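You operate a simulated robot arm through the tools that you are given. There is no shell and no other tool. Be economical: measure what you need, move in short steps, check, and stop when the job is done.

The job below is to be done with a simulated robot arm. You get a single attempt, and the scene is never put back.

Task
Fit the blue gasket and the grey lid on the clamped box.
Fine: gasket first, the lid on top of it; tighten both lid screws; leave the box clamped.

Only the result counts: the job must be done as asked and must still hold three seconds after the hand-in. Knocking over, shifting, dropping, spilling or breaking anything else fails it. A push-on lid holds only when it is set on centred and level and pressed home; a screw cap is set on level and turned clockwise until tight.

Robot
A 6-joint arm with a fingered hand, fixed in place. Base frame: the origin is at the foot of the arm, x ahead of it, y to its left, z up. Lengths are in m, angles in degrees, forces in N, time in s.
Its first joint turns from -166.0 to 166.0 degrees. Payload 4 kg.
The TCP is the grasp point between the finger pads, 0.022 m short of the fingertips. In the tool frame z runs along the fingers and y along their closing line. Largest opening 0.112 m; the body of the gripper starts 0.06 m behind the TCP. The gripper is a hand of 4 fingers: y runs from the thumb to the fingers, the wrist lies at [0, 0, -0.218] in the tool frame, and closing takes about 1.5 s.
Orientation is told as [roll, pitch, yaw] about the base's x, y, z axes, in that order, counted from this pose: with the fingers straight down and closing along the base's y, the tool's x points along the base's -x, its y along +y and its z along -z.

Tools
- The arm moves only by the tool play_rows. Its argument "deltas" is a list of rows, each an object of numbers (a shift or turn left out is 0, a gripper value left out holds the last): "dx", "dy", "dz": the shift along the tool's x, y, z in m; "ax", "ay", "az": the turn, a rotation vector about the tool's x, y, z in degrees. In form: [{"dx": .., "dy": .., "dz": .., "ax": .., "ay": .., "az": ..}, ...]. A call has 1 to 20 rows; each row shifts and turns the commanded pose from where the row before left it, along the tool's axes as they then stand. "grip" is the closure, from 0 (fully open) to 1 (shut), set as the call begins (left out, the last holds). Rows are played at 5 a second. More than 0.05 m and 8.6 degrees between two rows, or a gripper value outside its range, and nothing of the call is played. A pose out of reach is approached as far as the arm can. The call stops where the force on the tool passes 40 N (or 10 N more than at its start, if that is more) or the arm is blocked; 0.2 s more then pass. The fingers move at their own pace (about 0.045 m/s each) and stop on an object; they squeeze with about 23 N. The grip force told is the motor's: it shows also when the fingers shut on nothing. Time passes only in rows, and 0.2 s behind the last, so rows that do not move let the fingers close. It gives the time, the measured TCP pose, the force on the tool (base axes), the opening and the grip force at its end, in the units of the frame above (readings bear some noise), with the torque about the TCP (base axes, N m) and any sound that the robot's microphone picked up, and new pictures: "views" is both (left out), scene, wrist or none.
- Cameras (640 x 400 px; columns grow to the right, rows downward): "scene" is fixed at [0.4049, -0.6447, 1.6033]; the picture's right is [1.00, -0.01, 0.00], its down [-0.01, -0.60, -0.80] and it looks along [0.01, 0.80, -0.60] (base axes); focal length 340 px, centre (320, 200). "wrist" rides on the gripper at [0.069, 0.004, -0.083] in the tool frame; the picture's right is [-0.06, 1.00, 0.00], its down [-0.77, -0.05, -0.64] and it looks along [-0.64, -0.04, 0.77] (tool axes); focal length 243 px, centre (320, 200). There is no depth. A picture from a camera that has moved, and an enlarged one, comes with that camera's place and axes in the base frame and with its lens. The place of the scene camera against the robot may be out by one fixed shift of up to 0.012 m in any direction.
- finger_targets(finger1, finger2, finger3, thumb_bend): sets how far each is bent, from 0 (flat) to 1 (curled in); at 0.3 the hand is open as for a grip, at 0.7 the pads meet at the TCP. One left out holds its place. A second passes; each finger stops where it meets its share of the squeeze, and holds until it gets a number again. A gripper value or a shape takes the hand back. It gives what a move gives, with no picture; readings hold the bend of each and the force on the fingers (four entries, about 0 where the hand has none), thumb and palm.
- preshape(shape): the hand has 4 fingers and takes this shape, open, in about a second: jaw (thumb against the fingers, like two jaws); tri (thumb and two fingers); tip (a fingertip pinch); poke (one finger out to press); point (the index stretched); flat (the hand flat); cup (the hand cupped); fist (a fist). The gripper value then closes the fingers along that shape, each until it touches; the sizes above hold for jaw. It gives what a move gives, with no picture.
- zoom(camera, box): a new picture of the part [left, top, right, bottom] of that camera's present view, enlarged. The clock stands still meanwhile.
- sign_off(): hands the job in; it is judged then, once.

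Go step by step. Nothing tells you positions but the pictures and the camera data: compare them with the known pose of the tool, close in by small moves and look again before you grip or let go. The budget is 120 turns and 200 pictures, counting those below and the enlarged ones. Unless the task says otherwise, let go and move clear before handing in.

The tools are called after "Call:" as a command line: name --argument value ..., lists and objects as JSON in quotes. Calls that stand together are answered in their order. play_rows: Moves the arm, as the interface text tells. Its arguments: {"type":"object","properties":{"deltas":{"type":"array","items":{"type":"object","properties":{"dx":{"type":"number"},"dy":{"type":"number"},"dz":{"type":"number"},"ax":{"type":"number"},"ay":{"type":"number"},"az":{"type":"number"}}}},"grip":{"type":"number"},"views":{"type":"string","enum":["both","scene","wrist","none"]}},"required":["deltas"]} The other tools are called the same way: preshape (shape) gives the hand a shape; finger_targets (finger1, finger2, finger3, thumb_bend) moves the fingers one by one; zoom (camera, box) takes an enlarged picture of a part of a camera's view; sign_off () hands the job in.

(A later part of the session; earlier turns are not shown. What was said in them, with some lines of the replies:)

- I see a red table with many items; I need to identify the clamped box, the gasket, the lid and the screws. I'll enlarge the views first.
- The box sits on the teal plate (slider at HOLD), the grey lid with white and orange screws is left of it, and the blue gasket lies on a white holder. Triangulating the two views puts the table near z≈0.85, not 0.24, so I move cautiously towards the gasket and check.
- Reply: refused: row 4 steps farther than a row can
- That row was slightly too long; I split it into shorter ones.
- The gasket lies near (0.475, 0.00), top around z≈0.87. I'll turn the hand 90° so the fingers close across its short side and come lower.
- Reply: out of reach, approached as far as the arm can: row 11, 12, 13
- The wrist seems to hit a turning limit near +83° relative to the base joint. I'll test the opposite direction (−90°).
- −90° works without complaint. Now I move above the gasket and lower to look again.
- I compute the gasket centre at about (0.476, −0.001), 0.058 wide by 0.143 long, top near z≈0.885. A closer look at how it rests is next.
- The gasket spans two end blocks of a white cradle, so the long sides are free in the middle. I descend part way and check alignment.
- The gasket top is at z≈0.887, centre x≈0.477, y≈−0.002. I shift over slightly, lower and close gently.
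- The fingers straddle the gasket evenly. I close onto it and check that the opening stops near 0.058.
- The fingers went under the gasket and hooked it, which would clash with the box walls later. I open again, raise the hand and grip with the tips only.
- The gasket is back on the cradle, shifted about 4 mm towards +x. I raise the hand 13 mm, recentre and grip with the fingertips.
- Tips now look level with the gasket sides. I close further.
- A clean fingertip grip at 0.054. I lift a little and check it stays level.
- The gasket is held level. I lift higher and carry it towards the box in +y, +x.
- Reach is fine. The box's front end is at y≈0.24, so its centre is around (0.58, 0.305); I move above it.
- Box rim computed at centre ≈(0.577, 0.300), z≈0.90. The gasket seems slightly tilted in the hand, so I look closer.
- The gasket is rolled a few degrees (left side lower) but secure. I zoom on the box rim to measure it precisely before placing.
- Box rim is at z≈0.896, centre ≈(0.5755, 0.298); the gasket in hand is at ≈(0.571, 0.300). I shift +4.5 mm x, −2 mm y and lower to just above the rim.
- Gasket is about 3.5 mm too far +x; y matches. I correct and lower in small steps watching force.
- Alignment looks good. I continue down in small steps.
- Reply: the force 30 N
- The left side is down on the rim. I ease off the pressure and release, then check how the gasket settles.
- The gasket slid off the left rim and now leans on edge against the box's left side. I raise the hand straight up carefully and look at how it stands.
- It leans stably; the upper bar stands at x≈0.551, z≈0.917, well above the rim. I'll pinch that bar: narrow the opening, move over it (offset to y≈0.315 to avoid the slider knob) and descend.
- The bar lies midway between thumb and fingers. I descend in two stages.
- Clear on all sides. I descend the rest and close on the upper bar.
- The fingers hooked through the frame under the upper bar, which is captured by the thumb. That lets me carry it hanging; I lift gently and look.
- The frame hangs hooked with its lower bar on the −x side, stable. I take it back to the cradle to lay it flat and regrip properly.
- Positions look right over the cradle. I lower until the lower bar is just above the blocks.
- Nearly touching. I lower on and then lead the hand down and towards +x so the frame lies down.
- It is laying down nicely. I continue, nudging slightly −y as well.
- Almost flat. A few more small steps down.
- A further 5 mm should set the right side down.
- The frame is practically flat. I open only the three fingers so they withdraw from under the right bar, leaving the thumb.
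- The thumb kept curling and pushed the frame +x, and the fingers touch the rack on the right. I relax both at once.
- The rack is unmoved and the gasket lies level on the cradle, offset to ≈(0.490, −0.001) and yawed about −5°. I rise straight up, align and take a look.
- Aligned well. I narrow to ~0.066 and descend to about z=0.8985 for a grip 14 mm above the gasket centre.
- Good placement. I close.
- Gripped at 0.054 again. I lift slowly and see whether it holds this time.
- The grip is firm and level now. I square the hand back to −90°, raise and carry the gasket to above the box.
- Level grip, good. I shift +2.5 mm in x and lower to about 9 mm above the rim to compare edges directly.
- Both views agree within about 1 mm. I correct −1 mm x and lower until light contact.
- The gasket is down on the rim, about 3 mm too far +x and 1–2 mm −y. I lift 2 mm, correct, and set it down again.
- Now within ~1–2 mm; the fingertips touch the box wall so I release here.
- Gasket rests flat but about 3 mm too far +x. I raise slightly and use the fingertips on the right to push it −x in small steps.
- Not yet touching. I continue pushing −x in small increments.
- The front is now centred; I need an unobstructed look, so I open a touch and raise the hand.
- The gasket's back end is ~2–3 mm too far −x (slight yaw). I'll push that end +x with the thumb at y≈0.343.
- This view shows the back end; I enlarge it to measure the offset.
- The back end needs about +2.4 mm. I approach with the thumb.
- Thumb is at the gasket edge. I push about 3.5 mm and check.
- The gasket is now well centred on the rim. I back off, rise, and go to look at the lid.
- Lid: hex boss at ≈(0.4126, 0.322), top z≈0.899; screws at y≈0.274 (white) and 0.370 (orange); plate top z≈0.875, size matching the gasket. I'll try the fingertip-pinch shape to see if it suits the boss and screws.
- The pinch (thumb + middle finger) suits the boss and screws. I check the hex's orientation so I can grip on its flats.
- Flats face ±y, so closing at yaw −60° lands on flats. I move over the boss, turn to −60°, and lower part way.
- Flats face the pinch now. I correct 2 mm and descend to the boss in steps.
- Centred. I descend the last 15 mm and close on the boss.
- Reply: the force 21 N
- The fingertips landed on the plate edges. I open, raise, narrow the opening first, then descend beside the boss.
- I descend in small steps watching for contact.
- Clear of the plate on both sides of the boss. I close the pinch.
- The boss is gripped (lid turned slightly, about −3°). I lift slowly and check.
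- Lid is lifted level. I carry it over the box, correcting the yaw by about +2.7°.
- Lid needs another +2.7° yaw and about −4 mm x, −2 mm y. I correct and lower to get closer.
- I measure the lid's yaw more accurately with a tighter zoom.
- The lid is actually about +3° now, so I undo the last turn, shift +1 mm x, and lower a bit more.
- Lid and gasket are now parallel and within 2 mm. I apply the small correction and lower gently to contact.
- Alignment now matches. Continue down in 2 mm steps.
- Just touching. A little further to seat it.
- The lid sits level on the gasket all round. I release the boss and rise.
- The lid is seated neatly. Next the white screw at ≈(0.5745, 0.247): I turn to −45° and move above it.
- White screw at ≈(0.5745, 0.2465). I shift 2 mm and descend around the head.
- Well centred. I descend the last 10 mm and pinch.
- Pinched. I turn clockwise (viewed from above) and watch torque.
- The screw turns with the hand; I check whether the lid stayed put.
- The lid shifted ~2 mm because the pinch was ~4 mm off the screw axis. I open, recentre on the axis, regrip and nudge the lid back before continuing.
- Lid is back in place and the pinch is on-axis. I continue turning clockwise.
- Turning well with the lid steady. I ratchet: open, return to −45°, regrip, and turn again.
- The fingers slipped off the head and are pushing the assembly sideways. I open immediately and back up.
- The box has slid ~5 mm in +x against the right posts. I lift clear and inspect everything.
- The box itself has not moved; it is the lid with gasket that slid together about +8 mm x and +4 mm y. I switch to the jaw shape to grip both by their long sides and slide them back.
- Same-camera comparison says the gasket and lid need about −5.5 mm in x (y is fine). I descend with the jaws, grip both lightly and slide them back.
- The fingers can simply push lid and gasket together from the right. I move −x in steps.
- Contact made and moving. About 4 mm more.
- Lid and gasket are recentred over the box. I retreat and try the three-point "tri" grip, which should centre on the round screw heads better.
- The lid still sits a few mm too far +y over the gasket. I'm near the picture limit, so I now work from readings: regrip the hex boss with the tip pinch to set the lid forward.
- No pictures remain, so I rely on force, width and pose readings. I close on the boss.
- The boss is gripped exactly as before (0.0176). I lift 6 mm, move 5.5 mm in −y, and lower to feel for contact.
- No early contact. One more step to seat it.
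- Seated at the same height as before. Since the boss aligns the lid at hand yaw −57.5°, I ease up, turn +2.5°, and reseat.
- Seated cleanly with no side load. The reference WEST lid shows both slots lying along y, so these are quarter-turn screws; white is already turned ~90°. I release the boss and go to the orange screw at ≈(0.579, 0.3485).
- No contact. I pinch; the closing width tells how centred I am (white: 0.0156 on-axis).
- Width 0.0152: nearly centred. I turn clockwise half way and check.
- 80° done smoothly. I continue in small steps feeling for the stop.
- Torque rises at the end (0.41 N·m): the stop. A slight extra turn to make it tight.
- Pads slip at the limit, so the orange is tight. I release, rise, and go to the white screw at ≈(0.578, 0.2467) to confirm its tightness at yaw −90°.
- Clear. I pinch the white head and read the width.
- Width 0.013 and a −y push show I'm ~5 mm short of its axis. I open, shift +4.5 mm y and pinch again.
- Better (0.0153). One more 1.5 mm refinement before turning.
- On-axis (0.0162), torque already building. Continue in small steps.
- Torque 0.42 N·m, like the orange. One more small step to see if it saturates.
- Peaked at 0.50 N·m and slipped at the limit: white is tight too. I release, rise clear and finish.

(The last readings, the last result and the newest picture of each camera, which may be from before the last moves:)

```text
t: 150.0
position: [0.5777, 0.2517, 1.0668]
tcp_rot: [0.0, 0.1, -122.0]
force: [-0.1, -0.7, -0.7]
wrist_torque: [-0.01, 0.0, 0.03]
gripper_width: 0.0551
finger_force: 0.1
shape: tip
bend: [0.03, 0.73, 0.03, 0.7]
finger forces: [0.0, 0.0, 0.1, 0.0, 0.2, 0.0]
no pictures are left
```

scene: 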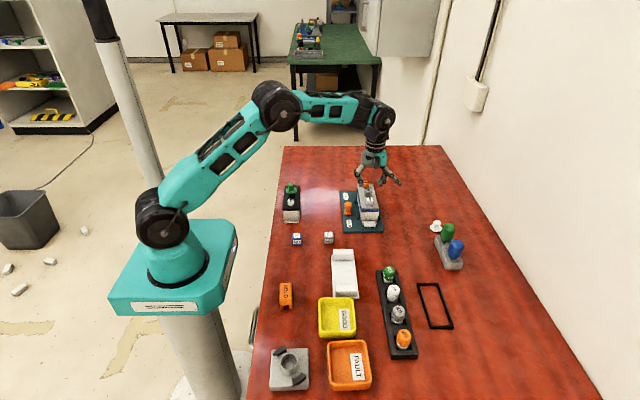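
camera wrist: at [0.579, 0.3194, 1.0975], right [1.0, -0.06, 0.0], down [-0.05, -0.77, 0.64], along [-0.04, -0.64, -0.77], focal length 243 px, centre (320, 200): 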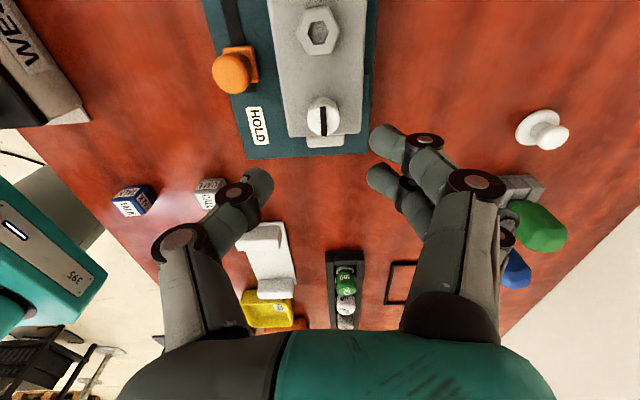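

The hand is clear of the assembly and nothing is held. By the readings, the gasket and lid are seated and both screws were turned to their stops; I never touched the clamp slider.

Call:
sign_off

```text
The job is handed in.
```

I handed the job in with the gasket on the box, the lid on top and both screws turned until they stopped, but the final state isn't confirmed by eye. The pictures ran out before I reset the lid for the last time.

- **Gasket:** it slid off the box once on the first try. I laid it back on its cradle, regripped it and set it on the rim.
- **Lid:** my fingers slipped off the white screw during one turn and pushed the lid and gasket about 8 mm sideways. I pushed both back while I could still see them. I then moved the lid about 5.5 mm without a view, and it came down at the same height as the first time.
- **Screws:** both turned clockwise until my grip slipped, the orange at about 0.41 N·m and the white at about 0.50 N·m. I stopped at about a quarter turn because the slots on the finished WEST box point that way.
- **Box:** the clamp slider is still at HOLD. The box itself may have shifted by 1–2 mm when the lid was pushed.
- **Other items:** my fingers briefly touched the bottle rack, and in the pictures it had not moved.
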